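You operate a simulated robot arm through the tools that you are given. There is no shell and no other tool. Be economical: measure what you need, move in short steps, check, and stop when the job is done.

You are at the controls of a simulated robot arm. One attempt, no reset.

TASK
Test the grey can in the can tester, then switch it off.
Fine: it tests at a safe 12 V; plus to plus, dial at the can's F, clamp closed before it goes on; it stays clamped; test no other.
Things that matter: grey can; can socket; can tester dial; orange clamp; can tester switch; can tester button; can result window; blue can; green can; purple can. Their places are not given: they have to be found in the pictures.

It is judged by the outcome, as a careful person would: the job done as asked, and still so three seconds after it is handed in. It fails if anything else is knocked over, pushed out of place, dropped, spilled or broken.

THE ROBOT
A 6-joint arm with a two-finger parallel gripper, fixed in place. Base frame: the origin is at the foot of the arm, x ahead of it, y to its left, z up. Lengths are in m, angles in rad, forces in N, time in s.
With the tool pointing down near the work surface it reaches from about 0.26 to 0.68 m from the base axis. Its first joint turns from -1.152 to 1.152 rad. Payload 2.9 kg.
The tool frame sits at the grasp point between the pads (the TCP): z along the fingers, y along the line on which they close. The tips reach 0.03 m beyond it. The gripper opens to 0.11 m. The fingers are 0.02 m wide and 0.01 m thick; the gripper's body (0.048 by 0.112 m) begins 0.055 m behind the TCP.
Orientation is that of the tool frame in the base frame, as a unit quaternion [x, y, z, w]. With the fingers straight down and closing along the base's y, the tool's x points along the base's -x, its y along +y and its z along -z.

THE INTERFACE
- The arm moves only by the tool send_rows. Its argument "motion" is a list of rows, each a list of 7 numbers: the shift along the base's x, y, z in m, then the turn, a rotation vector about the base's x, y, z in rad, then the gripper command, from -1 (shut) to 1 (fully open), values between in proportion. In form: [[x, y, z, wx, wy, wz, claw], ...]. A call has 1 to 10 rows; each row shifts and turns the commanded pose from where the row before left it. A row lasts 0.2 s, in which the tool goes at most 0.05 m and 0.15 rad; a call with a longer step from one row to the next is refused whole, and so is a gripper value outside its range. Where a pose cannot be reached the arm comes as near as it can. A force on the tool above 40 N (or 10 N above the force at the start of the call, whichever is more), or a blocked arm, ends the call early, and 0.2 s more pass. Each finger travels about 0.108 m/s and halts on what it meets, pressing with about 24 N; the grip force reading is that of the motor and also rises with nothing between the fingers. The clock runs only during rows and for 0.2 s after the last one: add rows that do not move to give the fingers time. The reply holds the time, the measured pose of the TCP, the force on the tool along the base axes, the opening and the grip force, in the units named above and with some noise.
- Cameras (640 x 400 px; columns grow to the right, rows downward): "scene" is fixed at [0.0788, 0.4333, 1.3865]; the picture's right is [-0.75, -0.66, 0.00], its down [-0.36, 0.41, -0.84] and it looks along [0.55, -0.63, -0.55] (base axes); focal length 331 px, centre (320, 200). "wrist" rides on the gripper at [-0.036, 0, -0.057] in the tool frame; the picture's right is [0.00, -1.00, 0.00], its down [0.97, 0.00, -0.24] and it looks along [0.24, 0.00, 0.97] (tool axes); focal length 218 px, centre (320, 200).
- camera(camera): a new picture of that camera. The clock stands still meanwhile.
- point_at(camera, pixels): there is no depth. For up to 12 entries [column, row, z] of the newest picture of that camera ("zoom" is the newest enlarged one), the place [x, y] in the base frame at which the ray of that pixel passes the height z, good to about 0.002 m. The clock stands still meanwhile.
- inspect(camera, box): a new picture of the part [left, top, right, bottom] of that camera's present view, enlarged. The clock stands still meanwhile.
- sign_off(): hands the job in; it is judged then, once.

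Keep the steps short. Do not move on a guess: measure, check each grasp and each placing, and mend mistakes. In all there are 80 turns and 34 pictures (those below and enlarged ones count). Leave the gripper open and the arm clear of the work at the hand-in unless told otherwise, and finish with a single line.

The tools are called after "Emit:" as name(argument=value, ...) on one line, values as JSON. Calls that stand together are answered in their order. send_rows: Moves the arm, as the interface text tells. Its arguments: {"type":"object","properties":{"motion":{"type":"array","items":{"type":"array","items":{"type":"number"}}}},"required":["motion"]} The other tools are called the same way: camera (camera) takes a picture; point_at (camera, pixels) gives the place at which the rays of pixels pass given heights; inspect (camera, box) takes an enlarged picture of a part of a camera's view; sign_off () hands the job in.

At the start:

```text
time_s: 0.0
position: [0.3399, -0.1123, 1.1883]
ee_rot: [0.0, 1.0, 0.0, 0.001]
force: [-0.1, -0.1, 0.2]
grip_width: 0.1102
finger_force: 0.0
```

scene: 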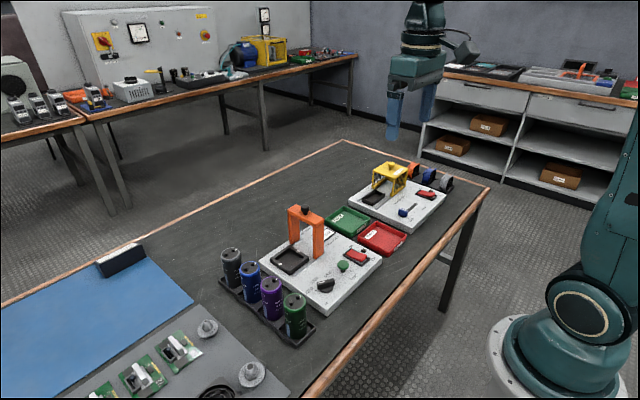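
wrist: 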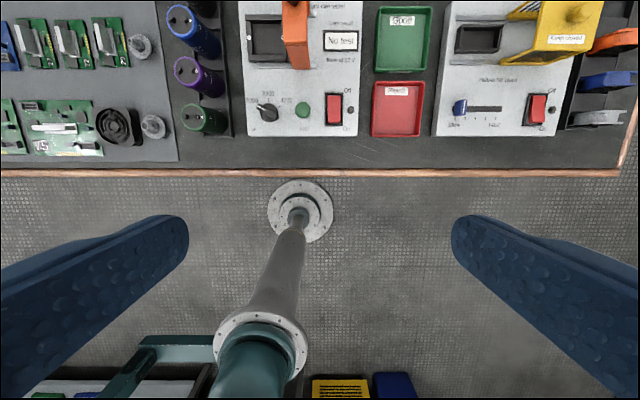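

I see the can tester with the orange clamp near scene (305,240) and the rack with the grey can at (231,268). I'll enlarge both.

Emit:
inspect(camera="scene", box=[210, 195, 390, 350])

Emit:
inspect(camera="wrist", box=[160, 0, 380, 140])

```text
2.58 times, centred on (300, 272) of scene
```

zoom: 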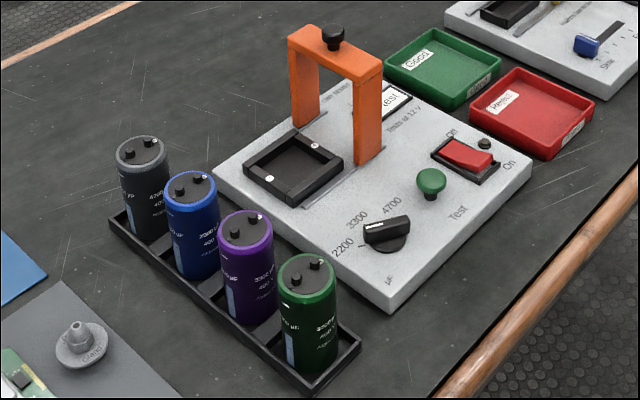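

```text
2.86 times, centred on (270, 70) of wrist
```

zoom: 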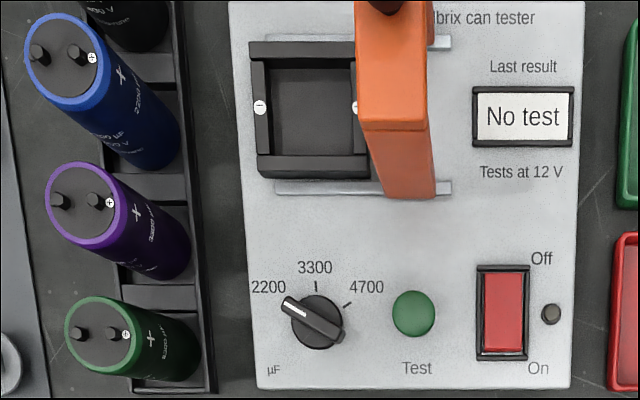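

Now measuring places in the wrist zoom: surface corners, socket, dial, switch, button, result window and can tops.

Emit:
point_at(camera="zoom", pixels=[[230, 0, 0.75], [578, 388, 0.75], [260, 107, 0.76], [356, 107, 0.76], [316, 322, 0.77], [413, 313, 0.77], [502, 312, 0.76], [67, 54, 0.81], [88, 200, 0.81], [103, 334, 0.81], [398, 110, 0.84], [522, 116, 0.75]])

Emit:
point_at(camera="scene", pixels=[[231, 252, 0.81], [248, 267, 0.81], [269, 282, 0.81], [294, 297, 0.81], [242, 290, 0.73], [290, 260, 0.75], [306, 210, 0.85]])

```text
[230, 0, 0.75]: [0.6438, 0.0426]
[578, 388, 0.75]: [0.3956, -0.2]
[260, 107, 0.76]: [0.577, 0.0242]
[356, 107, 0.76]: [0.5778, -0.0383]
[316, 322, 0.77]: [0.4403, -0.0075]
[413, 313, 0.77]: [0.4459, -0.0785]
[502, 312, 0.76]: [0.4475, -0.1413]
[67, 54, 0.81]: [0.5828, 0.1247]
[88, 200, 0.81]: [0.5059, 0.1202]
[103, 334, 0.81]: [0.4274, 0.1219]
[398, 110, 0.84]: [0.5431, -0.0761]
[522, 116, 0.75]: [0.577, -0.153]
```

```text
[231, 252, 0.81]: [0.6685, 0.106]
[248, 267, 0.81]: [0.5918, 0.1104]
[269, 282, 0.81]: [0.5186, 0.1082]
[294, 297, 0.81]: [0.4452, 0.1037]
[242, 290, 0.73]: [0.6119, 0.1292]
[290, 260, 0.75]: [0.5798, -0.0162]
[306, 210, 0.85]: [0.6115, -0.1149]
```

Heights by triangulation put the can tops at z≈0.823, with the cans spaced 0.077 m in x and grey near (0.655, 0.117). I'll move the wrist camera over the rack and socket for a closer look.

Emit:
send_rows(motion=[[0.0275, 0.02, -0.017, 0, 0, 0, 1], [0.0275, 0.02, -0.017, 0, 0, 0, 1], [0.0275, 0.02, -0.017, 0, 0, 0, 1], [0.0275, 0.02, -0.017, 0, 0, 0, 1], [0.0275, 0.02, -0.017, 0, 0, 0, 1], [0.0275, 0.02, -0.017, 0, 0, 0, 1], [0.0275, 0.02, -0.017, 0, 0, 0, 1], [0.0275, 0.02, -0.017, 0, 0, 0, 1]])

Emit:
camera(camera="wrist")

```text
time_s: 1.8
position: [0.5562, 0.0467, 1.0517]
ee_rot: [0.0, 1.0, 0.0, 0.0]
force: [-0.2, 0.9, 0.4]
grip_width: 0.1099
finger_force: 0.1
```

```text
29 pictures are left
```

wrist: 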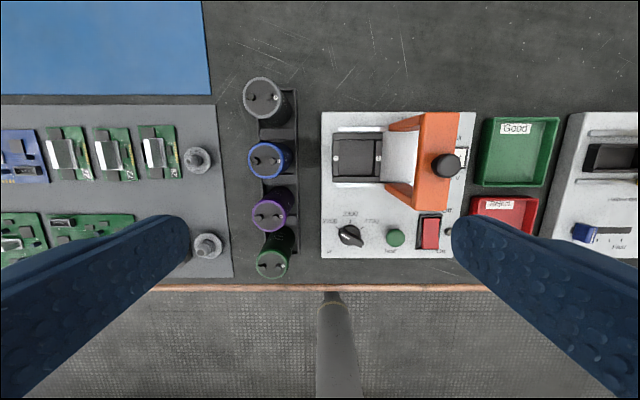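

Emit:
inspect(camera="wrist", box=[230, 65, 330, 165])

Emit:
inspect(camera="wrist", box=[315, 100, 485, 265])

Emit:
inspect(camera="scene", box=[215, 240, 265, 305])

```text
4.00 times, centred on (280, 115) of wrist
```

zoom: 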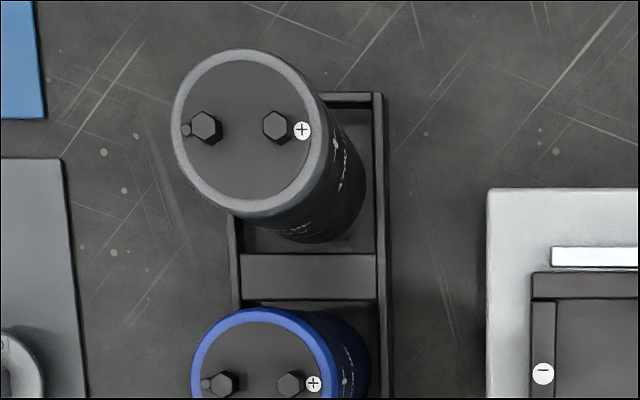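

```text
2.42 times, centred on (400, 182) of wrist
```

zoom: 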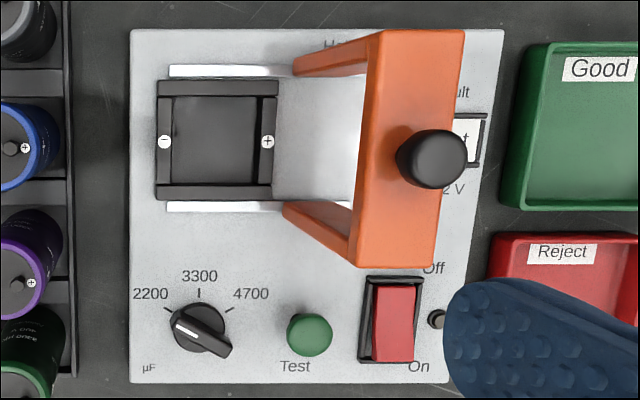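

```text
6.15 times, centred on (240, 272) of scene
```

zoom: 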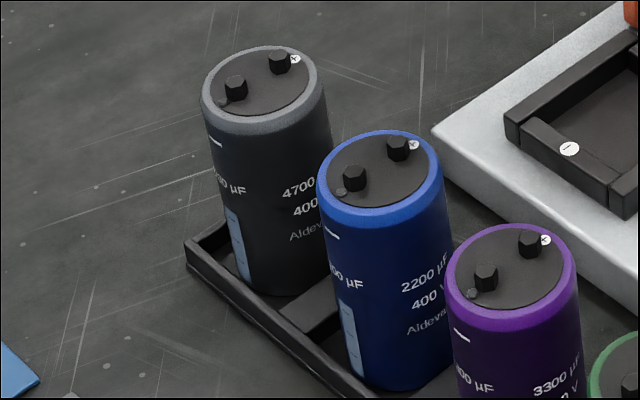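

Grey reads 4700 µF; its plus faces -y, and the socket's plus is also on the -y side, so no turn is needed. The dial points at 2200 and has to turn about 120° clockwise to 4700. I'm measuring heights with both cameras.

Emit:
point_at(camera="wrist", pixels=[[350.4, 234.9, 0.77], [395.5, 237.8, 0.77], [430.2, 231.6, 0.765], [336, 158, 0.76], [378.1, 158, 0.76], [445.5, 164.6, 0.87], [415, 209, 0.85], [449.6, 209, 0.85], [460, 111.8, 0.85], [321.5, 111.8, 0.75], [474, 111.8, 0.75], [262, 97, 0.823]])

Emit:
point_at(camera="scene", pixels=[[326, 284.4, 0.77], [343, 263, 0.77], [357, 254.2, 0.765], [280.2, 263.5, 0.76], [298.4, 251.5, 0.76], [305, 206, 0.87], [231, 251.5, 0.823], [288, 210, 0.85], [313, 205, 0.85], [322.5, 217, 0.85], [299, 245, 0.75], [320, 259, 0.75]])

```text
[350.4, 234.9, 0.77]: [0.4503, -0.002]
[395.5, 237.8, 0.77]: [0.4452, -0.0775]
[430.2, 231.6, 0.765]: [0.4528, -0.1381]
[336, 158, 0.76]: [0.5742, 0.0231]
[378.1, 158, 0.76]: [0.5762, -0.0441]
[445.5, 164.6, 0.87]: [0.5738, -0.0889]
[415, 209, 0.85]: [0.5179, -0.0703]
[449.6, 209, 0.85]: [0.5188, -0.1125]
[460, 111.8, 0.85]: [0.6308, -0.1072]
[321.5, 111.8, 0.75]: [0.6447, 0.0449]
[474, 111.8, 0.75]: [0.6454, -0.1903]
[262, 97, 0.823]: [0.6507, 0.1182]
```

```text
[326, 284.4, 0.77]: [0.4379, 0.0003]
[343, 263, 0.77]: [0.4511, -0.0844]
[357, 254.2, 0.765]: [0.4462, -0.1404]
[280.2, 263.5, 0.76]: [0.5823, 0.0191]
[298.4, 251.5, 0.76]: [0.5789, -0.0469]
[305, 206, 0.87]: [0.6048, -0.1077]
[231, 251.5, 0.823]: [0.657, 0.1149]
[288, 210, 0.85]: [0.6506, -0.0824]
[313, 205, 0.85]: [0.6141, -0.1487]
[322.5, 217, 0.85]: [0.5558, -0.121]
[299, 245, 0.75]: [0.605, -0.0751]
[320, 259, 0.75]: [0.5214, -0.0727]
```

Triangulated: clamp knob top at (0.576, -0.076, 0.898), socket centre at (0.5755, -0.010) with its rim at 0.766, and the dial near (0.444, -0.005). The dial goes first, so I'll move above it, turn +60° to close across its bar, and look.

Emit:
send_rows(motion=[[-0.014, -0.0065, -0.019, 0, 0, 0.131, 0.3], [-0.014, -0.0065, -0.019, 0, 0, 0.131, 0.3], [-0.014, -0.0065, -0.019, 0, 0, 0.131, 0.3], [-0.014, -0.0065, -0.019, 0, 0, 0.131, 0.3], [-0.014, -0.0065, -0.019, 0, 0, 0.131, 0.3], [-0.014, -0.0065, -0.019, 0, 0, 0.131, 0.3], [-0.014, -0.0065, -0.019, 0, 0, 0.131, 0.3], [-0.014, -0.0065, -0.019, 0, 0, 0.131, 0.3]])

Emit:
camera(camera="wrist")

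```text
time_s: 3.6
position: [0.4483, -0.0059, 0.9012]
ee_rot: [-0.501, 0.866, 0.0, 0.0]
force: [1.1, 0.0, 0.0]
grip_width: 0.0715
finger_force: 0.0
```

```text
25 pictures are left
```

wrist: 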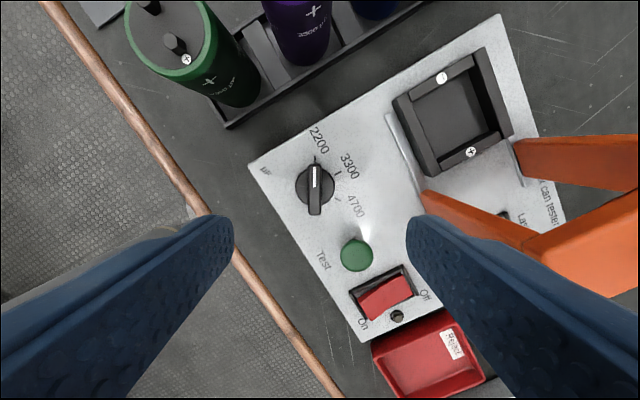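

The bar stands vertical in this view, so it is aligned with the fingers. I'll measure its centre (315,188), its ends and the tick marks.

Emit:
point_at(camera="wrist", pixels=[[315, 188, 0.77], [315, 188, 0.76], [314, 165, 0.77], [315, 215, 0.77], [307, 190, 0.77], [321, 190, 0.77], [315, 159, 0.752], [338, 172, 0.752], [339, 198, 0.752], [357, 255, 0.77], [386, 297, 0.765], [315, 188, 0.752]])

Emit:
inspect(camera="wrist", box=[265, 145, 365, 235])

```text
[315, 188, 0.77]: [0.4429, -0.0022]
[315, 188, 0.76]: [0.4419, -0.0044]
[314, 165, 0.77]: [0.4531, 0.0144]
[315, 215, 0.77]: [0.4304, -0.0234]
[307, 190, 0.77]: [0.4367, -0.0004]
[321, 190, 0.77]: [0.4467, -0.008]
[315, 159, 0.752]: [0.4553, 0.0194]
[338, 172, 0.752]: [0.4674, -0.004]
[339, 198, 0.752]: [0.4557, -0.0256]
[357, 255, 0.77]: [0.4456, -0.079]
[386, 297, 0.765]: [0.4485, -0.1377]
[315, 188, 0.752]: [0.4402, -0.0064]
```

```text
4.44 times, centred on (315, 190) of wrist
```

zoom: 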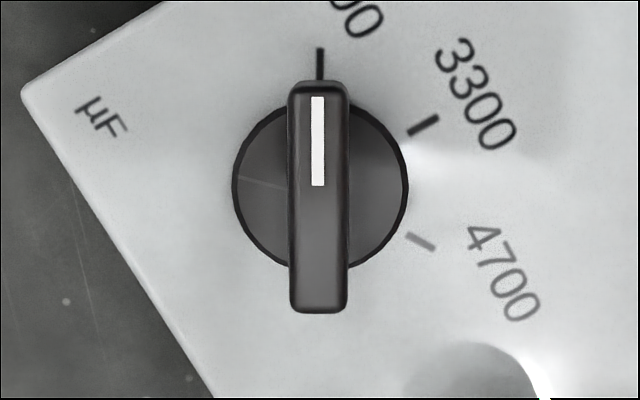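

The dial centre is at about (0.4417, -0.0052) with the bar top near 0.77. I'll line up, narrow the fingers a little and descend to TCP z≈0.795.

Emit:
send_rows(motion=[[-0.0066, 0.0007, -0.03, 0, 0, 0, -0.2], [0, 0, -0.03, 0, 0, 0, -0.2], [0, 0, -0.026, 0, 0, 0, -0.2], [0, 0, -0.012, 0, 0, 0, -0.2], [0, 0, -0.008, 0, 0, 0, -0.2], [0, 0, 0, 0, 0, 0, -0.2]])

Emit:
inspect(camera="scene", box=[280, 225, 390, 315])

```text
time_s: 5.0
position: [0.4394, -0.0017, 0.7937]
ee_rot: [-0.501, 0.866, 0.0, 0.0]
force: [0.3, 0.0, 0.0]
grip_width: 0.0438
finger_force: 0.1
```

```text
4.44 times, centred on (335, 270) of scene
```

zoom: 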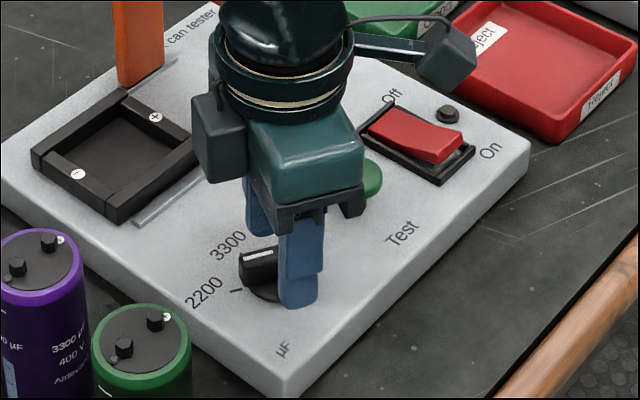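

The fingers straddle the bar. I'll nudge to centre, go down 4 mm and close.

Emit:
send_rows(motion=[[0.0012, -0.002, -0.004, 0, 0, 0, -0.2], [0, 0, 0, 0, 0, 0, -0.6], [0, 0, 0, 0, 0, 0, -1], [0, 0, 0, 0, 0, 0, -1]])

```text
time_s: 6.0
position: [0.441, -0.0066, 0.7897]
ee_rot: [-0.5, 0.866, 0.0, 0.0]
force: [7.1, -1.7, -6.3]
grip_width: 0.0118
finger_force: 45.2
```

The bar is held (0.0118 m). Turning clockwise, first 80°.

Emit:
send_rows(motion=[[0, 0, 0, 0, 0, -0.14, -1], [0, 0, 0, 0, 0, -0.14, -1], [0, 0, 0, 0, 0, -0.14, -1], [0, 0, 0, 0, 0, -0.14, -1], [0, 0, 0, 0, 0, -0.14, -1], [0, 0, 0, 0, 0, -0.14, -1], [0, 0, 0, 0, 0, -0.14, -1], [0, 0, 0, 0, 0, -0.14, -1], [0, 0, 0, 0, 0, -0.14, -1], [0, 0, 0, 0, 0, -0.14, -1]])

Emit:
send_rows(motion=[[0, 0, 0, 0, 0, -0.14, -1], [0, 0, 0, 0, 0, -0.14, -1], [0, 0, 0, 0, 0, -0.14, -1], [0, 0, 0, 0, 0, -0.14, -1], [0, 0, 0, 0, 0, -0.134, -1], [0, 0, 0, 0, 0, 0, -1]])

```text
time_s: 8.2
position: [0.4401, -0.0035, 0.789]
ee_rot: [0.174, 0.985, 0.001, -0.001]
force: [-5.7, 16.4, 2.2]
grip_width: 0.0116
finger_force: 45.4
```

```text
time_s: 9.6
position: [0.4412, -0.0027, 0.79]
ee_rot: [0.498, 0.867, 0.002, -0.001]
force: [2.2, 24.8, -10.6]
grip_width: 0.0118
finger_force: 44.6
```

Turned the full 120°. I'll open gently, rise and check the dial.

Emit:
send_rows(motion=[[0, 0, 0, 0, 0, 0, -0.2], [0, 0, 0, 0, 0, 0, -0.2], [0, 0, 0.03, 0, 0, 0, -0.2], [0, 0, 0.04, 0, 0, 0, -0.2], [0, 0, 0.04, 0, 0, 0, 0]])

Emit:
inspect(camera="wrist", box=[255, 130, 385, 250])

```text
time_s: 10.8
position: [0.4405, -0.0074, 0.9039]
ee_rot: [0.498, 0.867, 0.0, 0.0]
force: [-0.1, -0.2, 0.7]
grip_width: 0.0551
finger_force: 0.1
```

```text
3.33 times, centred on (320, 190) of wrist
```

zoom: 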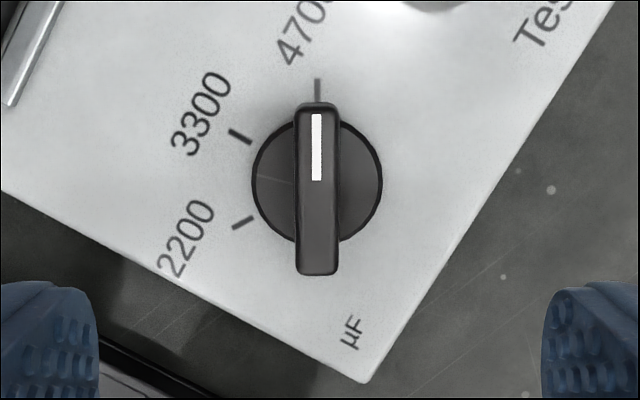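

The dial reads 4700 exactly. Now over to the grey can, turning to close along x with the camera on the +y side, away from the clamp.

Emit:
send_rows(motion=[[0.0118, 0.0069, 0.005, 0, 0, 0.1454, 0.2], [0.0118, 0.0069, 0.005, 0, 0, 0.1454, 0.2], [0.0118, 0.0069, 0.005, 0, 0, 0.1454, 0.2], [0.0118, 0.0069, 0.005, 0, 0, 0.1454, 0.2], [0.0118, 0.0069, 0.005, 0, 0, 0.1454, 0.2], [0.0118, 0.0069, 0.005, 0, 0, 0.1454, 0.2], [0.0118, 0.0069, 0.005, 0, 0, 0.1454, 0.2], [0.0118, 0.0069, 0.005, 0, 0, 0.1454, 0.2], [0.0118, 0.0069, 0.005, 0, 0, 0.1454, 0.2]])

Emit:
send_rows(motion=[[0.0118, 0.0069, 0, 0, 0, 0.1454, 0.2], [0.0118, 0.0069, 0, 0, 0, 0.1454, 0.2], [0.0118, 0.0069, 0, 0, 0, 0.1454, 0.2], [0.0118, 0.0069, 0, 0, 0, 0.1454, 0.2], [0.0118, 0.0069, 0, 0, 0, 0.1454, 0.2], [0.0118, 0.0069, 0, 0, 0, 0.1454, 0.2], [0.0118, 0.0069, 0, 0, 0, 0.1454, 0.2], [0.0118, 0.0069, 0, 0, 0, 0.1454, 0.2], [0.0118, 0.0069, 0, 0, 0, 0.1454, 0.2]])

Emit:
camera(camera="wrist")

```text
time_s: 12.8
position: [0.5477, 0.0566, 0.9437]
ee_rot: [-0.134, 0.991, 0.0, 0.0]
force: [-0.8, -0.5, 0.6]
grip_width: 0.0659
finger_force: 0.1
```

```text
time_s: 14.8
position: [0.6535, 0.1157, 0.9443]
ee_rot: [0.708, -0.706, -0.001, 0.001]
force: [-0.5, 0.0, 0.5]
grip_width: 0.0661
finger_force: 0.0
```

```text
21 pictures are left
```

wrist: 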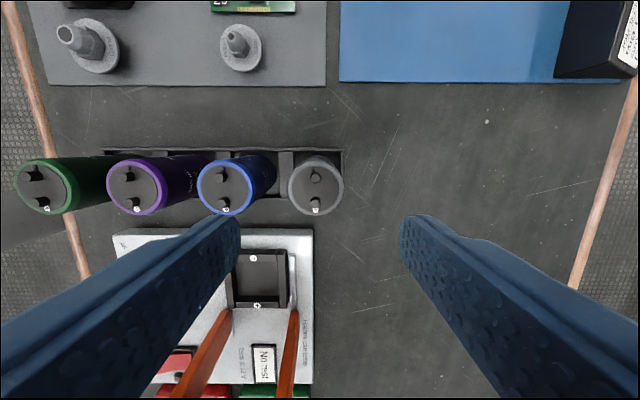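

The grey can top is centred at about (316,185). I'll measure it, and the blue can at (226,187).

Emit:
point_at(camera="wrist", pixels=[[316, 185, 0.815], [316, 185, 0.825], [288, 185, 0.815], [345, 185, 0.815], [226, 187, 0.815], [254, 187, 0.815], [316, 157, 0.815], [316, 215, 0.815], [252, 258, 0.765], [256, 304, 0.765], [315, 174, 0.82], [315, 203, 0.82]])

Emit:
inspect(camera="wrist", box=[200, 140, 360, 230])

```text
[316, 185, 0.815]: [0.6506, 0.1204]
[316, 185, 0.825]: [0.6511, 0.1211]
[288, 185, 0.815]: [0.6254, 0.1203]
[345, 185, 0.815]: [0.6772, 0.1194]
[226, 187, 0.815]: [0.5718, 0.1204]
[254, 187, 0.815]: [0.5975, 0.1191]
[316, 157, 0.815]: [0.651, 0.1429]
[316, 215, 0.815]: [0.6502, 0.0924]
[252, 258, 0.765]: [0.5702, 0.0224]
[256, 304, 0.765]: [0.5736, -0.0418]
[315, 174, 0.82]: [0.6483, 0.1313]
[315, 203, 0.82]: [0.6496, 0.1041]
```

```text
4.00 times, centred on (280, 185) of wrist
```

zoom: 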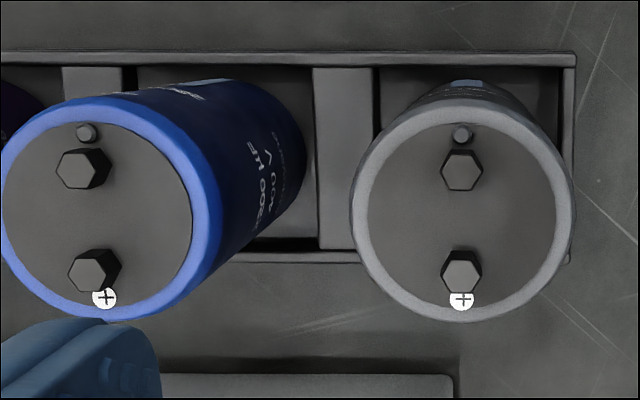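

Grey centre is (0.651, 0.118), diameter about 0.051, with a 28 mm gap to the blue can. I'll centre and descend to TCP z≈0.80.

Emit:
send_rows(motion=[[-0.0022, 0.002, -0.03, 0, 0, 0, 0.2], [0, 0, -0.03, 0, 0, 0, 0.2], [0, 0, -0.03, 0, 0, 0, 0.2], [0, 0, -0.02, 0, 0, 0, 0.2], [0, 0, 0, 0, 0, 0, 0.2]])

Emit:
camera(camera="wrist")

```text
time_s: 16.0
position: [0.6493, 0.1194, 0.8341]
ee_rot: [0.708, -0.707, 0.0, -0.001]
force: [-0.9, 0.2, 0.8]
grip_width: 0.066
finger_force: 0.1
```

```text
19 pictures are left
```

wrist: 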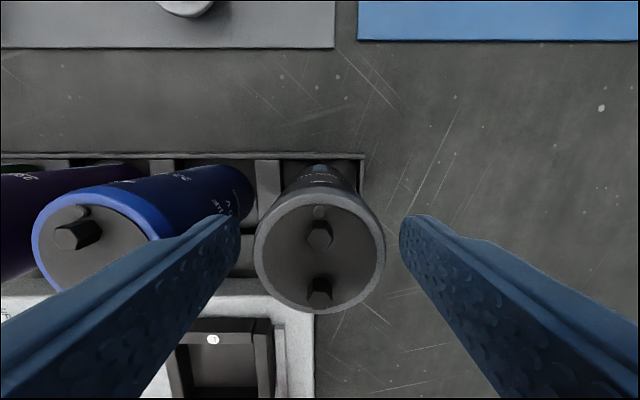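

The rim spans columns 254–386, centred between the fingers (240/400). Going down 34 mm and closing.

Emit:
send_rows(motion=[[0, 0, -0.018, 0, 0, 0, 0.2], [0, 0, -0.016, 0, 0, 0, 0.2], [0, 0, 0, 0, 0, 0, 0.2], [0, 0, 0, 0, 0, 0, 0], [0, 0, 0, 0, 0, 0, -0.4], [0, 0, 0, 0, 0, 0, -0.4]])

```text
time_s: 17.4
position: [0.6519, 0.1203, 0.8007]
ee_rot: [0.708, -0.706, 0.0, 0.0]
force: [-1.7, 0.5, 1.1]
grip_width: 0.0468
finger_force: 23.6
```

Gripped at 0.0468 m. Lifting straight up by 0.10.

Emit:
send_rows(motion=[[0, 0, 0.02, 0, 0, 0, -0.4], [0, 0, 0.03, 0, 0, 0, -0.4], [0, 0, 0.03, 0, 0, 0, -0.4], [0, 0, 0.02, 0, 0, 0, -0.4], [0, 0, 0, 0, 0, 0, -0.4]])

Emit:
camera(camera="scene")

Emit:
camera(camera="wrist")

```text
time_s: 18.6
position: [0.651, 0.1207, 0.8995]
ee_rot: [0.707, -0.707, 0.001, 0.0]
force: [0.1, -0.3, -2.3]
grip_width: 0.047
finger_force: 23.8
```

```text
18 pictures are left
```

scene: 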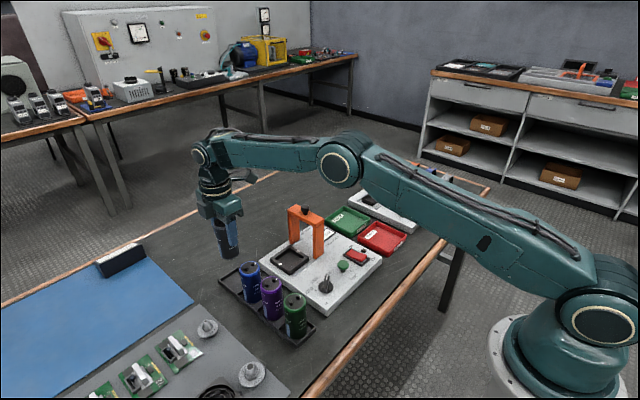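

```text
17 pictures are left
```

wrist: 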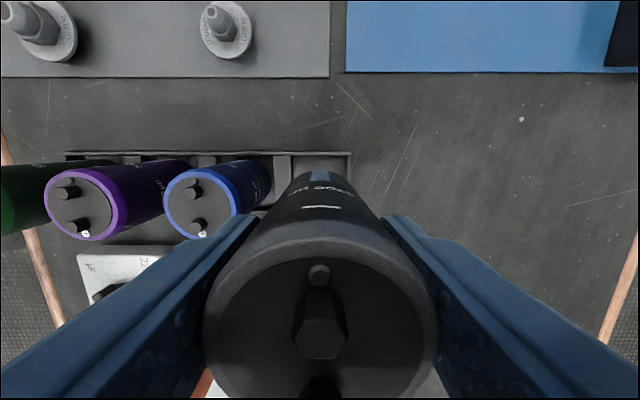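

The can hangs straight; its axis is about 2 mm toward -y of the TCP. I'll enlarge the socket in the scene for an accurate centre.

Emit:
inspect(camera="scene", box=[255, 230, 335, 280])

```text
8.00 times, centred on (295, 255) of scene
```

zoom: 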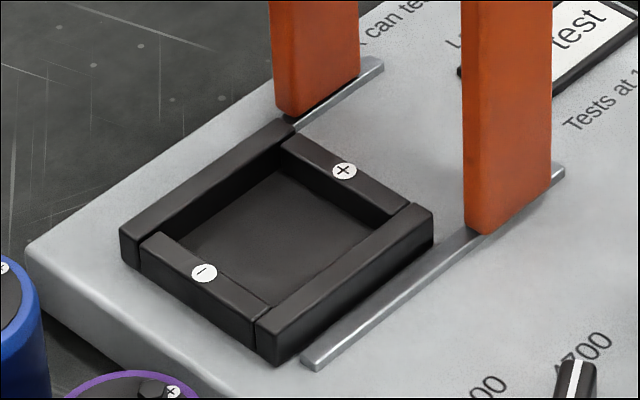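

Emit:
point_at(camera="zoom", pixels=[[120, 230, 0.768], [281, 120, 0.768], [432, 207, 0.768], [260, 330, 0.768], [344, 170, 0.768], [204, 273, 0.768], [308, 366, 0.754], [560, 172, 0.754], [490, 233, 0.754], [552, 180, 0.754], [290, 118, 0.754], [375, 65, 0.754]])

```text
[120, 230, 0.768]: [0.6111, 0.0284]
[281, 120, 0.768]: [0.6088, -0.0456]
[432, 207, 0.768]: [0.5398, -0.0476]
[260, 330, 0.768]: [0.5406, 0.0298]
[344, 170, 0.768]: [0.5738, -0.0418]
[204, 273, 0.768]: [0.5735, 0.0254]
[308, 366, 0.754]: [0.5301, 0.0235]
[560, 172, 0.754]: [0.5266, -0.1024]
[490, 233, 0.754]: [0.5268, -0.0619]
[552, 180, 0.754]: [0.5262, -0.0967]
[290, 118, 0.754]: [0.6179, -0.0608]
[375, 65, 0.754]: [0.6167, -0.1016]
```

The socket centre is (0.575, -0.009). Carrying the can over it at the current height.

Emit:
send_rows(motion=[[-0.01, -0.026, 0, 0, 0, 0, -0.4], [-0.0165, -0.026, 0, 0, 0, 0, -0.4], [-0.0165, -0.026, 0, 0, 0, 0, -0.4], [-0.0165, -0.026, 0, 0, 0, 0, -0.4], [-0.0165, -0.0237, 0, 0, 0, 0, -0.4], [0, 0, 0, 0, 0, 0, -0.4], [0, 0, 0, 0, 0, 0, -0.4]])

Emit:
inspect(camera="scene", box=[235, 190, 355, 290])

```text
time_s: 20.2
position: [0.5757, -0.0083, 0.9001]
ee_rot: [0.708, -0.706, 0.0, 0.001]
force: [0.1, -1.0, -3.3]
grip_width: 0.047
finger_force: 24.1
```

```text
4.00 times, centred on (295, 240) of scene
```

zoom: 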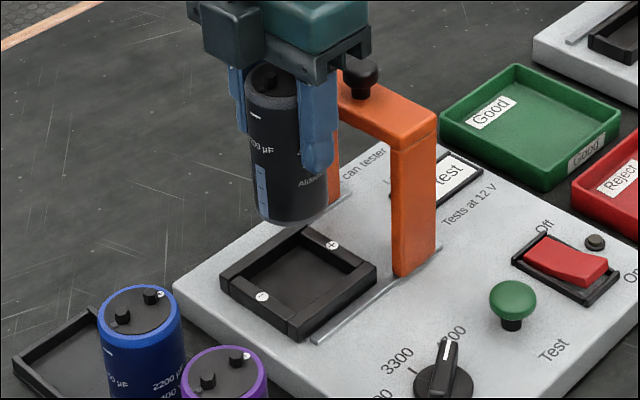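

Lowering to bring the bottom just above the rim, then checking.

Emit:
send_rows(motion=[[0, 0, -0.02, 0, 0, 0, -0.4], [0, 0, -0.02, 0, 0, 0, -0.4], [0, 0, -0.008, 0, 0, 0, -0.4], [0, 0, 0, 0, 0, 0, -0.4]])

Emit:
inspect(camera="scene", box=[255, 210, 335, 280])

```text
time_s: 21.2
position: [0.5745, -0.007, 0.8511]
ee_rot: [0.708, -0.706, -0.001, 0.0]
force: [1.3, 0.8, -2.5]
grip_width: 0.0469
finger_force: 24.0
```

```text
5.71 times, centred on (295, 245) of scene
```

zoom: 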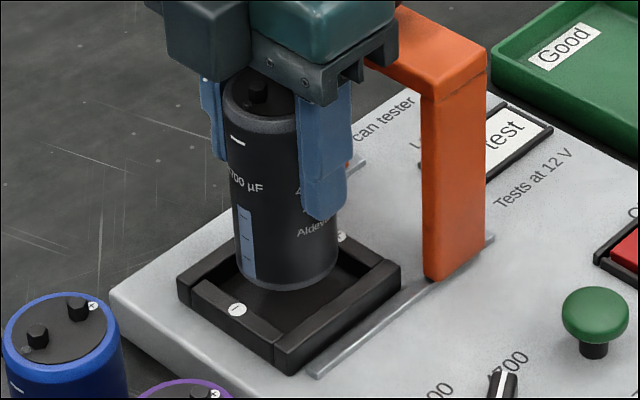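

Emit:
point_at(camera="zoom", pixels=[[288, 263, 0.782], [288, 263, 0.775], [237, 309, 0.768], [341, 237, 0.768]])

```text
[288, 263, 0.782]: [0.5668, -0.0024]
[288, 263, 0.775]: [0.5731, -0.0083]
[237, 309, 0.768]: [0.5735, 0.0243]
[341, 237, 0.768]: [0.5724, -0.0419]
```

Consistent with a centred can. Lowering slowly in small steps.

Emit:
send_rows(motion=[[0, 0, -0.008, 0, 0, 0, -0.4], [0, 0, -0.006, 0, 0, 0, -0.4], [0, 0, -0.005, 0, 0, 0, -0.4], [0, 0, -0.004, 0, 0, 0, -0.4], [0, 0, 0, 0, 0, 0, -0.4]])

```text
time_s: 22.4
position: [0.5752, -0.0077, 0.8289]
ee_rot: [0.708, -0.707, 0.0, 0.0]
force: [-2.1, 0.4, 3.1]
grip_width: 0.047
finger_force: 24.0
```

Emit:
send_rows(motion=[[0, 0, -0.002, 0, 0, 0, -0.4], [0, 0, -0.002, 0, 0, 0, -0.4], [0, 0, 0, 0, 0, 0, -0.4]])

Emit:
inspect(camera="scene", box=[255, 210, 335, 280])

```text
time_s: 23.2
position: [0.5755, -0.0085, 0.8276]
ee_rot: [0.708, -0.707, 0.002, -0.001]
force: [-2.9, 1.7, 22.3]
grip_width: 0.0462
finger_force: 24.1
```

```text
5.71 times, centred on (295, 245) of scene
```

zoom: 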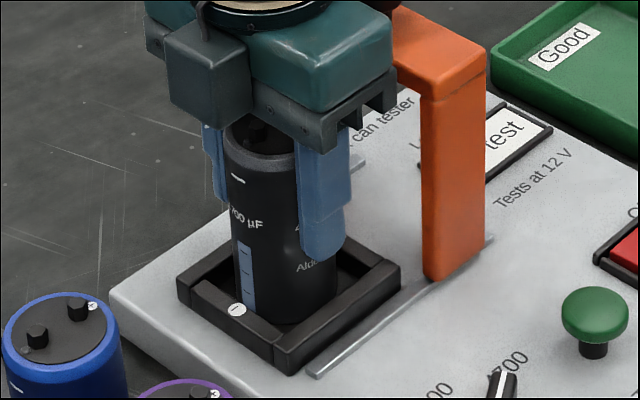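

Contact at 22 N with the can bottom below the rim, so it's in the socket. Easing 2 mm and opening.

Emit:
send_rows(motion=[[0, 0, 0.002, 0, 0, 0, -0.4], [0, 0, 0, 0, 0, 0, -0.1], [0, 0, 0, 0, 0, 0, 0.2], [0, 0, 0.0, 0, 0, 0, 0.2], [0, 0, 0.03, 0, 0, 0, 0.2], [0, 0, 0.04, 0, 0, 0, 0.2], [0, 0, 0.03, 0, 0, 0, 0.2]])

Emit:
camera(camera="wrist")

Emit:
inspect(camera="scene", box=[245, 190, 345, 290])

```text
time_s: 24.8
position: [0.5751, -0.0079, 0.9279]
ee_rot: [0.708, -0.707, 0.0, -0.001]
force: [-0.2, 0.5, -0.1]
grip_width: 0.0659
finger_force: 0.0
```

```text
12 pictures are left
```

wrist: 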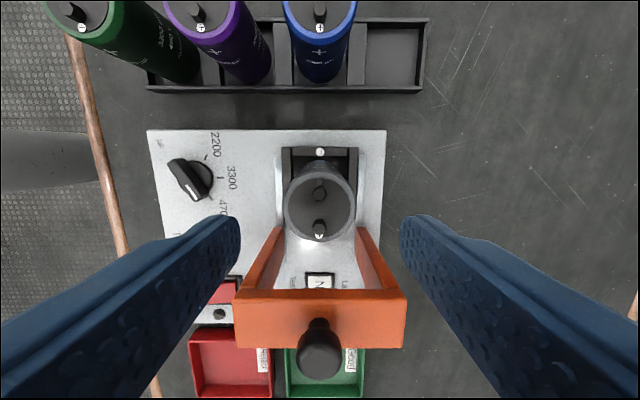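

```text
4.00 times, centred on (295, 240) of scene
```

zoom: 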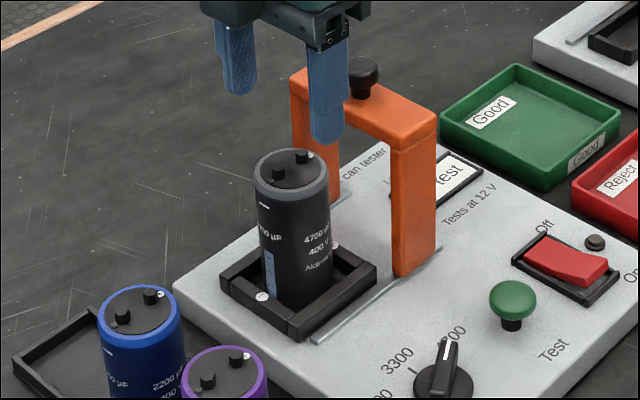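

The can stands upright in the socket, plus to plus. Next is the clamp knob, seen at wrist (319,350).

Emit:
point_at(camera="wrist", pixels=[[319, 358, 0.898], [319, 352, 0.89], [318, 290, 0.87], [318, 320, 0.87], [298, 352, 0.895], [342, 352, 0.895], [319, 378, 0.898], [320, 203, 0.835]])

```text
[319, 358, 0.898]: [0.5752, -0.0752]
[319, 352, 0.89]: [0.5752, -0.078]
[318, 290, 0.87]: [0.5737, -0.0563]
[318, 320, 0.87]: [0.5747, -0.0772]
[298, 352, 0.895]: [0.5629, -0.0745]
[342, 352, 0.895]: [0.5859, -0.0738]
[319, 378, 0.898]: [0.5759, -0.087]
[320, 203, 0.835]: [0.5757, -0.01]
```

The knob is at (0.575, -0.077), about 24 mm across. Moving over it, lowering so the tips straddle it above the bar, and closing.

Emit:
send_rows(motion=[[0, -0.035, 0.005, 0, 0, 0, 0.2], [0, -0.034, 0, 0, 0, 0, 0.2], [0, 0, -0.012, 0, 0, 0, 0.2], [0, 0, -0.01, 0, 0, 0, 0.2], [0, 0, 0, 0, 0, 0, -0.3], [0, 0, 0, 0, 0, 0, -0.8], [0, 0, 0, 0, 0, 0, -0.8]])

Emit:
inspect(camera="scene", box=[245, 180, 365, 280])

```text
time_s: 26.4
position: [0.574, -0.0752, 0.9123]
ee_rot: [-0.707, 0.707, 0.001, -0.001]
force: [-5.7, -0.6, 1.3]
grip_width: 0.0236
finger_force: 45.0
```

```text
4.00 times, centred on (305, 230) of scene
```

zoom: 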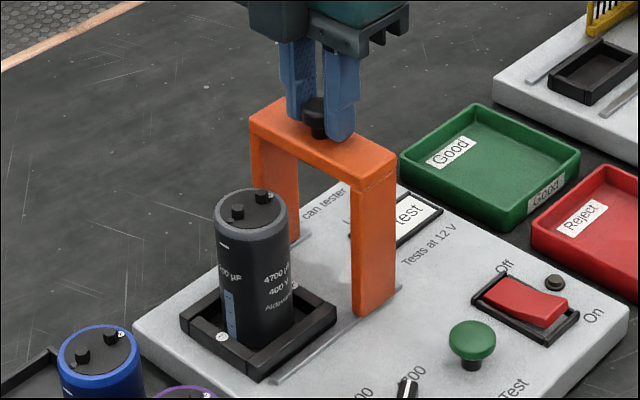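

The knob is gripped. Sliding the clamp toward the can in small steps while watching the force.

Emit:
send_rows(motion=[[0, 0.01, 0, 0, 0, 0, -0.8], [0, 0.01, 0, 0, 0, 0, -0.8], [0, 0.01, 0, 0, 0, 0, -0.8], [0, 0.01, 0, 0, 0, 0, -0.8], [0, 0, 0, 0, 0, 0, -0.8]])

```text
time_s: 27.6
position: [0.575, -0.0352, 0.9123]
ee_rot: [0.708, -0.706, 0.0, 0.0]
force: [-16.2, 1.1, 23.5]
grip_width: 0.0235
finger_force: 44.7
```

Emit:
inspect(camera="scene", box=[245, 180, 365, 280])

```text
4.00 times, centred on (305, 230) of scene
```

zoom: 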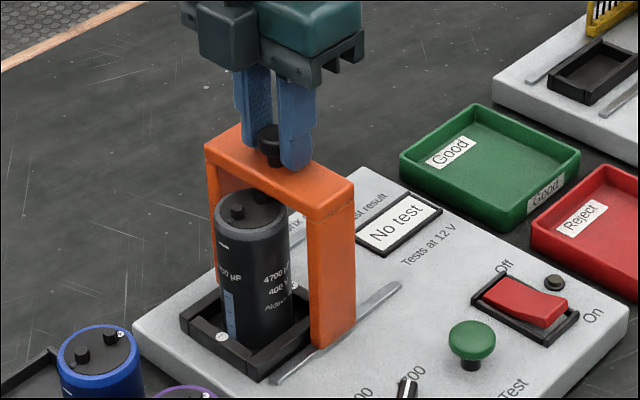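

The clamp slides with the knob and clears the terminals. Continuing the remaining ~27 mm to the socket centre line.

Emit:
send_rows(motion=[[0, 0.008, 0, 0, 0, 0, -0.8], [0, 0.008, 0, 0, 0, 0, -0.8], [0, 0.006, 0, 0, 0, 0, -0.8], [0, 0.004, 0, 0, 0, 0, -0.8], [0, 0, 0, 0, 0, 0, -0.8]])

Emit:
send_rows(motion=[[0, 0.004, 0, 0, 0, 0, -0.8], [0, 0.004, 0, 0, 0, 0, -0.8], [0, 0, 0, 0, 0, 0, -0.8]])

```text
time_s: 28.8
position: [0.5743, -0.0097, 0.9112]
ee_rot: [0.708, -0.706, 0.0, -0.002]
force: [-12.3, -3.2, 29.1]
grip_width: 0.0236
finger_force: 45.4
```

```text
time_s: 29.4
position: [0.5751, -0.0101, 0.9122]
ee_rot: [-0.702, 0.712, -0.002, -0.002]
force: [-3.6, -3.7, 4.7]
grip_width: 0.0237
finger_force: 45.3
stopped in row 2: the force on the tool passed its limit (the readings are from after the stop); the commanded pose is now the measured one
```

The end stop is reached at y≈-0.010, so the clamp is fully closed. Releasing, rising and checking.

Emit:
send_rows(motion=[[0, 0, 0, 0, 0, 0, -0.3], [0, 0, 0, 0, 0, 0, 0.0], [0, 0, 0, 0, 0, 0, 0.0], [0, 0, 0.03, 0, 0, 0, 0.0], [0, 0, 0.03, 0, 0, 0, -0.3]])

Emit:
inspect(camera="scene", box=[245, 190, 385, 300])

```text
time_s: 30.6
position: [0.5748, -0.0069, 0.9705]
ee_rot: [-0.702, 0.712, -0.003, -0.002]
force: [-0.1, -0.2, 0.0]
grip_width: 0.0386
finger_force: 0.1
```

```text
3.64 times, centred on (315, 245) of scene
```

zoom: 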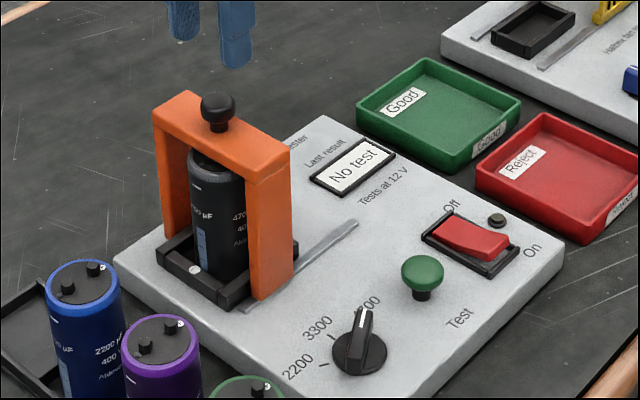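

The clamp is closed over the can. Next the switch, with its On end toward -x. Closing the fingers and moving above it for a measurement.

Emit:
send_rows(motion=[[-0.028, -0.026, 0, 0, 0, 0, -0.6], [-0.028, -0.026, 0, 0, 0, 0, -1], [-0.028, -0.026, 0, 0, 0, 0, -1], [-0.028, -0.026, 0, 0, 0, 0, -1], [-0.028, -0.026, 0, 0, 0, 0, -1], [0, 0, -0.04, 0, 0, -0.012, -1], [0, 0, -0.04, 0, 0, 0, -1], [0, 0, 0, 0, 0, 0, -1]])

Emit:
camera(camera="wrist")

```text
time_s: 32.4
position: [0.4349, -0.1395, 0.8908]
ee_rot: [-0.698, 0.716, -0.003, -0.001]
force: [-0.2, 0.8, 0.7]
grip_width: 0.0002
finger_force: 23.5
```

```text
7 pictures are left
```

wrist: 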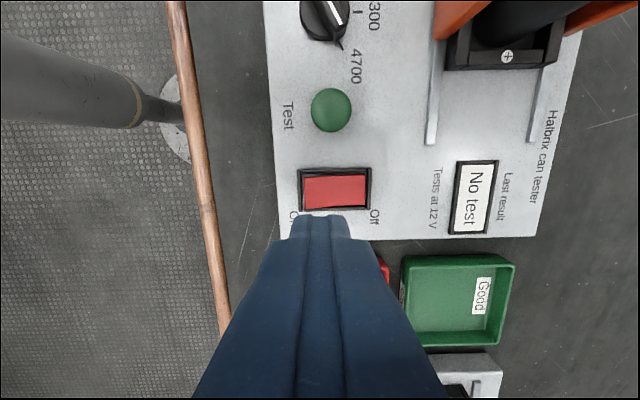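

Emit:
point_at(camera="wrist", pixels=[[304, 192, 0.768], [367, 190, 0.762], [335, 191, 0.765], [331, 110, 0.775], [331, 110, 0.785], [297, 190, 0.757], [371, 190, 0.757], [335, 174, 0.765], [335, 207, 0.765]])

```text
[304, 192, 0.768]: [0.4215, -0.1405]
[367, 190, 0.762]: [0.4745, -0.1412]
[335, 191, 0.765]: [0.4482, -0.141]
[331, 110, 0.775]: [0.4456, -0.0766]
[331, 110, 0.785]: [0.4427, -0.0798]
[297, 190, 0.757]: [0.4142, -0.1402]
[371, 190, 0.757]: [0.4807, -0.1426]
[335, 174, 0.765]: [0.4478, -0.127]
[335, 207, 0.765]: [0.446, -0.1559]
```

The red rocker spans x 0.4215–0.4745 at y≈-0.141. I'll press its On end at x≈0.431, coming down to just above it first.

Emit:
send_rows(motion=[[-0.003, -0.001, -0.035, 0, 0, 0, -1], [0, 0, -0.035, 0, 0, 0, -1], [0, 0, -0.012, 0, 0, 0, -1], [0, 0, -0.003, 0, 0, 0, -1], [0, 0, -0.003, 0, 0, 0, -1], [0, 0, 0, 0, 0, 0, -1]])

```text
time_s: 33.8
position: [0.4328, -0.1416, 0.8034]
ee_rot: [-0.697, 0.717, -0.003, -0.002]
force: [-0.2, -0.2, 1.0]
grip_width: 0.0
finger_force: 23.8
```

Emit:
send_rows(motion=[[0, 0, -0.002, 0, 0, 0, -1], [0, 0, -0.002, 0, 0, 0, -1], [0, 0, -0.002, 0, 0, 0, -1], [0, 0, 0, 0, 0, 0, -1]])

```text
time_s: 34.8
position: [0.4319, -0.1405, 0.7975]
ee_rot: [-0.698, 0.716, -0.003, -0.001]
force: [-0.9, 0.1, 0.5]
grip_width: 0.0002
finger_force: 23.9
```

No contact yet at tip z 0.7675. Continuing in 2 mm steps.

Emit:
send_rows(motion=[[0, 0, -0.002, 0, 0, 0, -1], [0, 0, -0.002, 0, 0, 0, -1], [0, 0, -0.002, 0, 0, 0, -1], [0, 0, 0, 0, 0, 0, -1]])

```text
time_s: 35.8
position: [0.433, -0.1397, 0.7933]
ee_rot: [-0.698, 0.716, -0.002, -0.002]
force: [-3.5, 1.6, 5.5]
grip_width: 0.0
finger_force: 24.4
```

Emit:
send_rows(motion=[[0, 0, -0.002, 0, 0, 0, -1], [0, 0, -0.002, 0, 0, 0, -1], [0, 0, 0, 0, 0, 0, -1]])

```text
time_s: 36.4
position: [0.4309, -0.1401, 0.7916]
ee_rot: [-0.697, 0.717, -0.001, -0.002]
force: [-5.2, 1.1, 10.4]
grip_width: 0.0
finger_force: 23.4
stopped in row 2: the force on the tool passed its limit (the readings are from after the stop); the commanded pose is now the measured one
```

The press is firm. Rising and stepping aside to -y to view the switch and lamp.

Emit:
send_rows(motion=[[0, 0, 0.03, 0, 0, 0, -1], [0, 0, 0.04, 0, 0, 0, -1], [0.01, -0.04, 0.03, 0, 0, 0, -1], [0.01, -0.04, 0, 0, 0, 0, -1]])

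Emit:
inspect(camera="scene", box=[255, 190, 395, 300])

```text
refused: row 3 steps farther than a row can; nothing moved
```

```text
3.64 times, centred on (325, 245) of scene
```

zoom: 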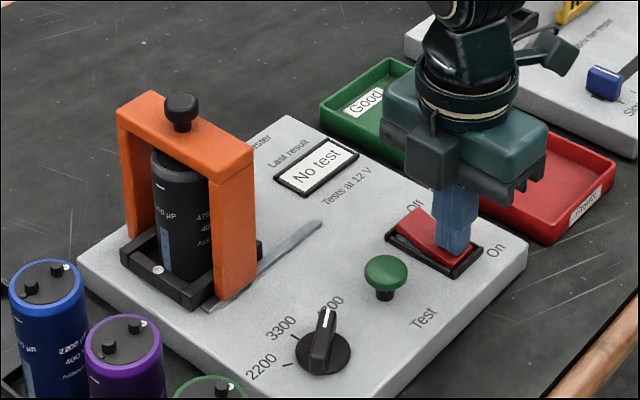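

The rocker is now tipped to On (Off end raised). Going to the green button at (0.4445, -0.077) with its top at about 0.78.

Emit:
send_rows(motion=[[0, 0, 0.03, 0, 0, 0, -1], [0, 0, 0.035, 0, 0, 0, -1], [0.006, 0.032, 0, 0, 0, 0, -1], [0.0065, 0.031, 0, 0, 0, 0, -1], [0, 0, -0.02, 0, 0, 0, -1], [0, 0, -0.018, 0, 0, 0, -1], [0, 0, 0, 0, 0, 0, -1]])

```text
time_s: 38.0
position: [0.443, -0.0778, 0.8161]
ee_rot: [-0.698, 0.716, -0.002, -0.002]
force: [0.6, 0.6, -0.1]
grip_width: 0.0
finger_force: 24.1
```

Emit:
send_rows(motion=[[0, 0, -0.003, 0, 0, 0, -1], [0, 0, -0.003, 0, 0, 0, -1], [0, 0, -0.003, 0, 0, 0, -1], [0, 0, -0.002, 0, 0, 0, -1], [0, 0, -0.002, 0, 0, 0, -1], [0, 0, 0, 0, 0, 0, -1]])

```text
time_s: 39.4
position: [0.4428, -0.0772, 0.8051]
ee_rot: [-0.698, 0.716, -0.002, -0.002]
force: [-0.9, -0.8, 1.0]
grip_width: 0.0
finger_force: 23.8
```

Emit:
send_rows(motion=[[0, 0, -0.002, 0, 0, 0, -1], [0, 0, -0.002, 0, 0, 0, -1], [0, 0, -0.002, 0, 0, 0, -1], [0, 0, 0, 0, 0, 0, -1]])

```text
time_s: 40.4
position: [0.4442, -0.0786, 0.7988]
ee_rot: [-0.697, 0.717, -0.003, -0.001]
force: [-1.0, -1.1, 2.7]
grip_width: 0.0001
finger_force: 23.7
```

Emit:
send_rows(motion=[[0, 0, -0.002, 0, 0, 0, -1], [0, 0, -0.002, 0, 0, 0, -1], [0, 0, 0, 0, 0, 0, -1], [0, 0, 0, 0, 0, 0, -1]])

Emit:
inspect(camera="scene", box=[275, 200, 395, 300])

```text
time_s: 41.4
position: [0.4425, -0.0789, 0.7935]
ee_rot: [-0.698, 0.716, -0.002, -0.001]
force: [0.9, 1.9, 4.4]
grip_width: 0.0
finger_force: 24.4
```

```text
4.00 times, centred on (335, 250) of scene
```

zoom: 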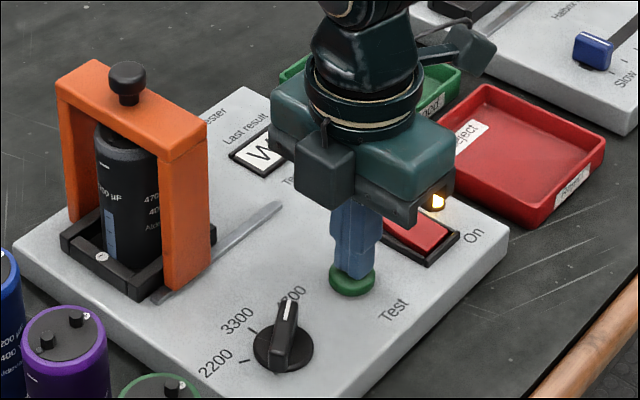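

The lamp is lit and the window now starts with "W…". I'll release the button, move above the switch's Off end, wait a little and read.

Emit:
send_rows(motion=[[0, 0, 0.03, 0, 0, 0, -1], [0, 0, 0.04, 0, 0, 0, -1], [0.007, -0.031, 0.02, 0, 0, 0, -1], [0.013, -0.03, 0, 0, 0, 0, -1], [0, 0, 0, 0, 0, 0, -1], [0, 0, 0, 0, 0, 0, -1], [0, 0, 0, 0, 0, 0, -1]])

Emit:
camera(camera="wrist")

```text
time_s: 43.0
position: [0.4652, -0.1395, 0.8851]
ee_rot: [-0.698, 0.716, -0.001, -0.002]
force: [0.2, -1.2, 0.3]
grip_width: 0.0
finger_force: 24.5
```

```text
4 pictures are left
```

wrist: 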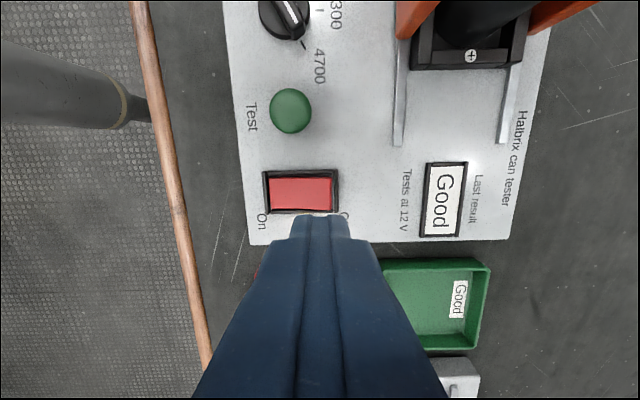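

The result is "Good". Now pressing the Off end at (0.465, -0.140).

Emit:
send_rows(motion=[[0, -0.001, -0.035, 0, 0, 0, -1], [0, 0, -0.035, 0, 0, 0, -1], [0, 0, -0.01, 0, 0, 0, -1], [0, 0, -0.003, 0, 0, 0, -1], [0, 0, -0.003, 0, 0, 0, -1], [0, 0, -0.003, 0, 0, 0, -1], [0, 0, -0.002, 0, 0, 0, -1], [0, 0, -0.002, 0, 0, 0, -1], [0, 0, -0.002, 0, 0, 0, -1], [0, 0, 0, 0, 0, 0, -1]])

```text
time_s: 45.1
position: [0.4663, -0.1391, 0.7902]
ee_rot: [-0.698, 0.716, -0.003, 0.0]
force: [-2.9, 3.5, 33.1]
grip_width: 0.0002
finger_force: 23.5
```

Emit:
send_rows(motion=[[0, 0, -0.002, 0, 0, 0, -1], [0, 0, 0.03, 0, 0, 0, -1], [0, 0, 0.04, 0, 0, 0, -1], [0, -0.03, 0.03, 0, 0, 0, -0.5], [0, -0.04, 0.02, 0, 0, 0, 0], [0, -0.04, 0.02, 0, 0, 0, 0.5]])

```text
time_s: 45.5
position: [0.4658, -0.1396, 0.7899]
ee_rot: [-0.699, 0.716, -0.003, -0.001]
force: [-3.6, 1.6, 7.7]
grip_width: 0.0001
finger_force: 23.9
stopped in row 1: the force on the tool passed its limit (the readings are from after the stop); the commanded pose is now the measured one
```

Pressed to the limit. Rising clear and opening the gripper, then checking.

Emit:
send_rows(motion=[[0, 0, 0.03, 0, 0, 0, -1], [0, 0, 0.04, 0, 0, 0, -1], [0, 0, 0.045, 0, 0, 0, -1], [0, -0.03, 0.03, 0, 0, 0, -0.5], [0, -0.035, 0.02, 0, 0, 0, 0], [0, -0.035, 0.02, 0, 0, 0, 0.5], [0, 0, 0, 0, 0, 0, 1], [0, 0, 0, 0, 0, 0, 1]])

Emit:
inspect(camera="scene", box=[245, 190, 395, 310])

```text
time_s: 47.3
position: [0.4662, -0.2384, 0.973]
ee_rot: [-0.698, 0.716, -0.003, 0.0]
force: [0.5, -0.2, -0.1]
grip_width: 0.1102
finger_force: 0.0
```

```text
3.33 times, centred on (320, 250) of scene
```

zoom: 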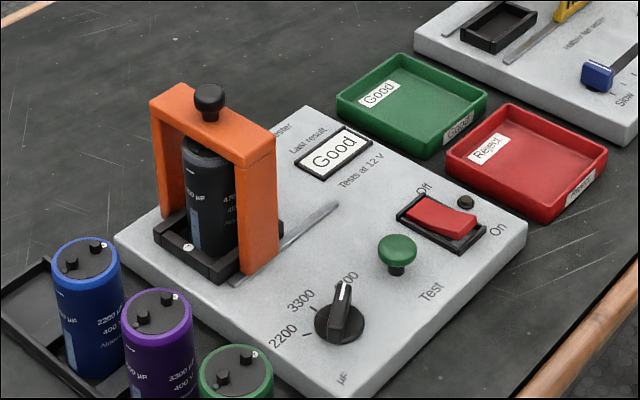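

The switch is back at Off and the lamp is dark. The window reads "Good", the can is clamped, the other cans are untouched, and the arm is clear with the gripper open. Handing in.

Emit:
sign_off()

```text
The job is handed in.
```

The grey can tested "Good" at 12 V, plus to plus with the dial at its 4700 µF; it is still clamped, the tester is switched off, and no other can was tested.
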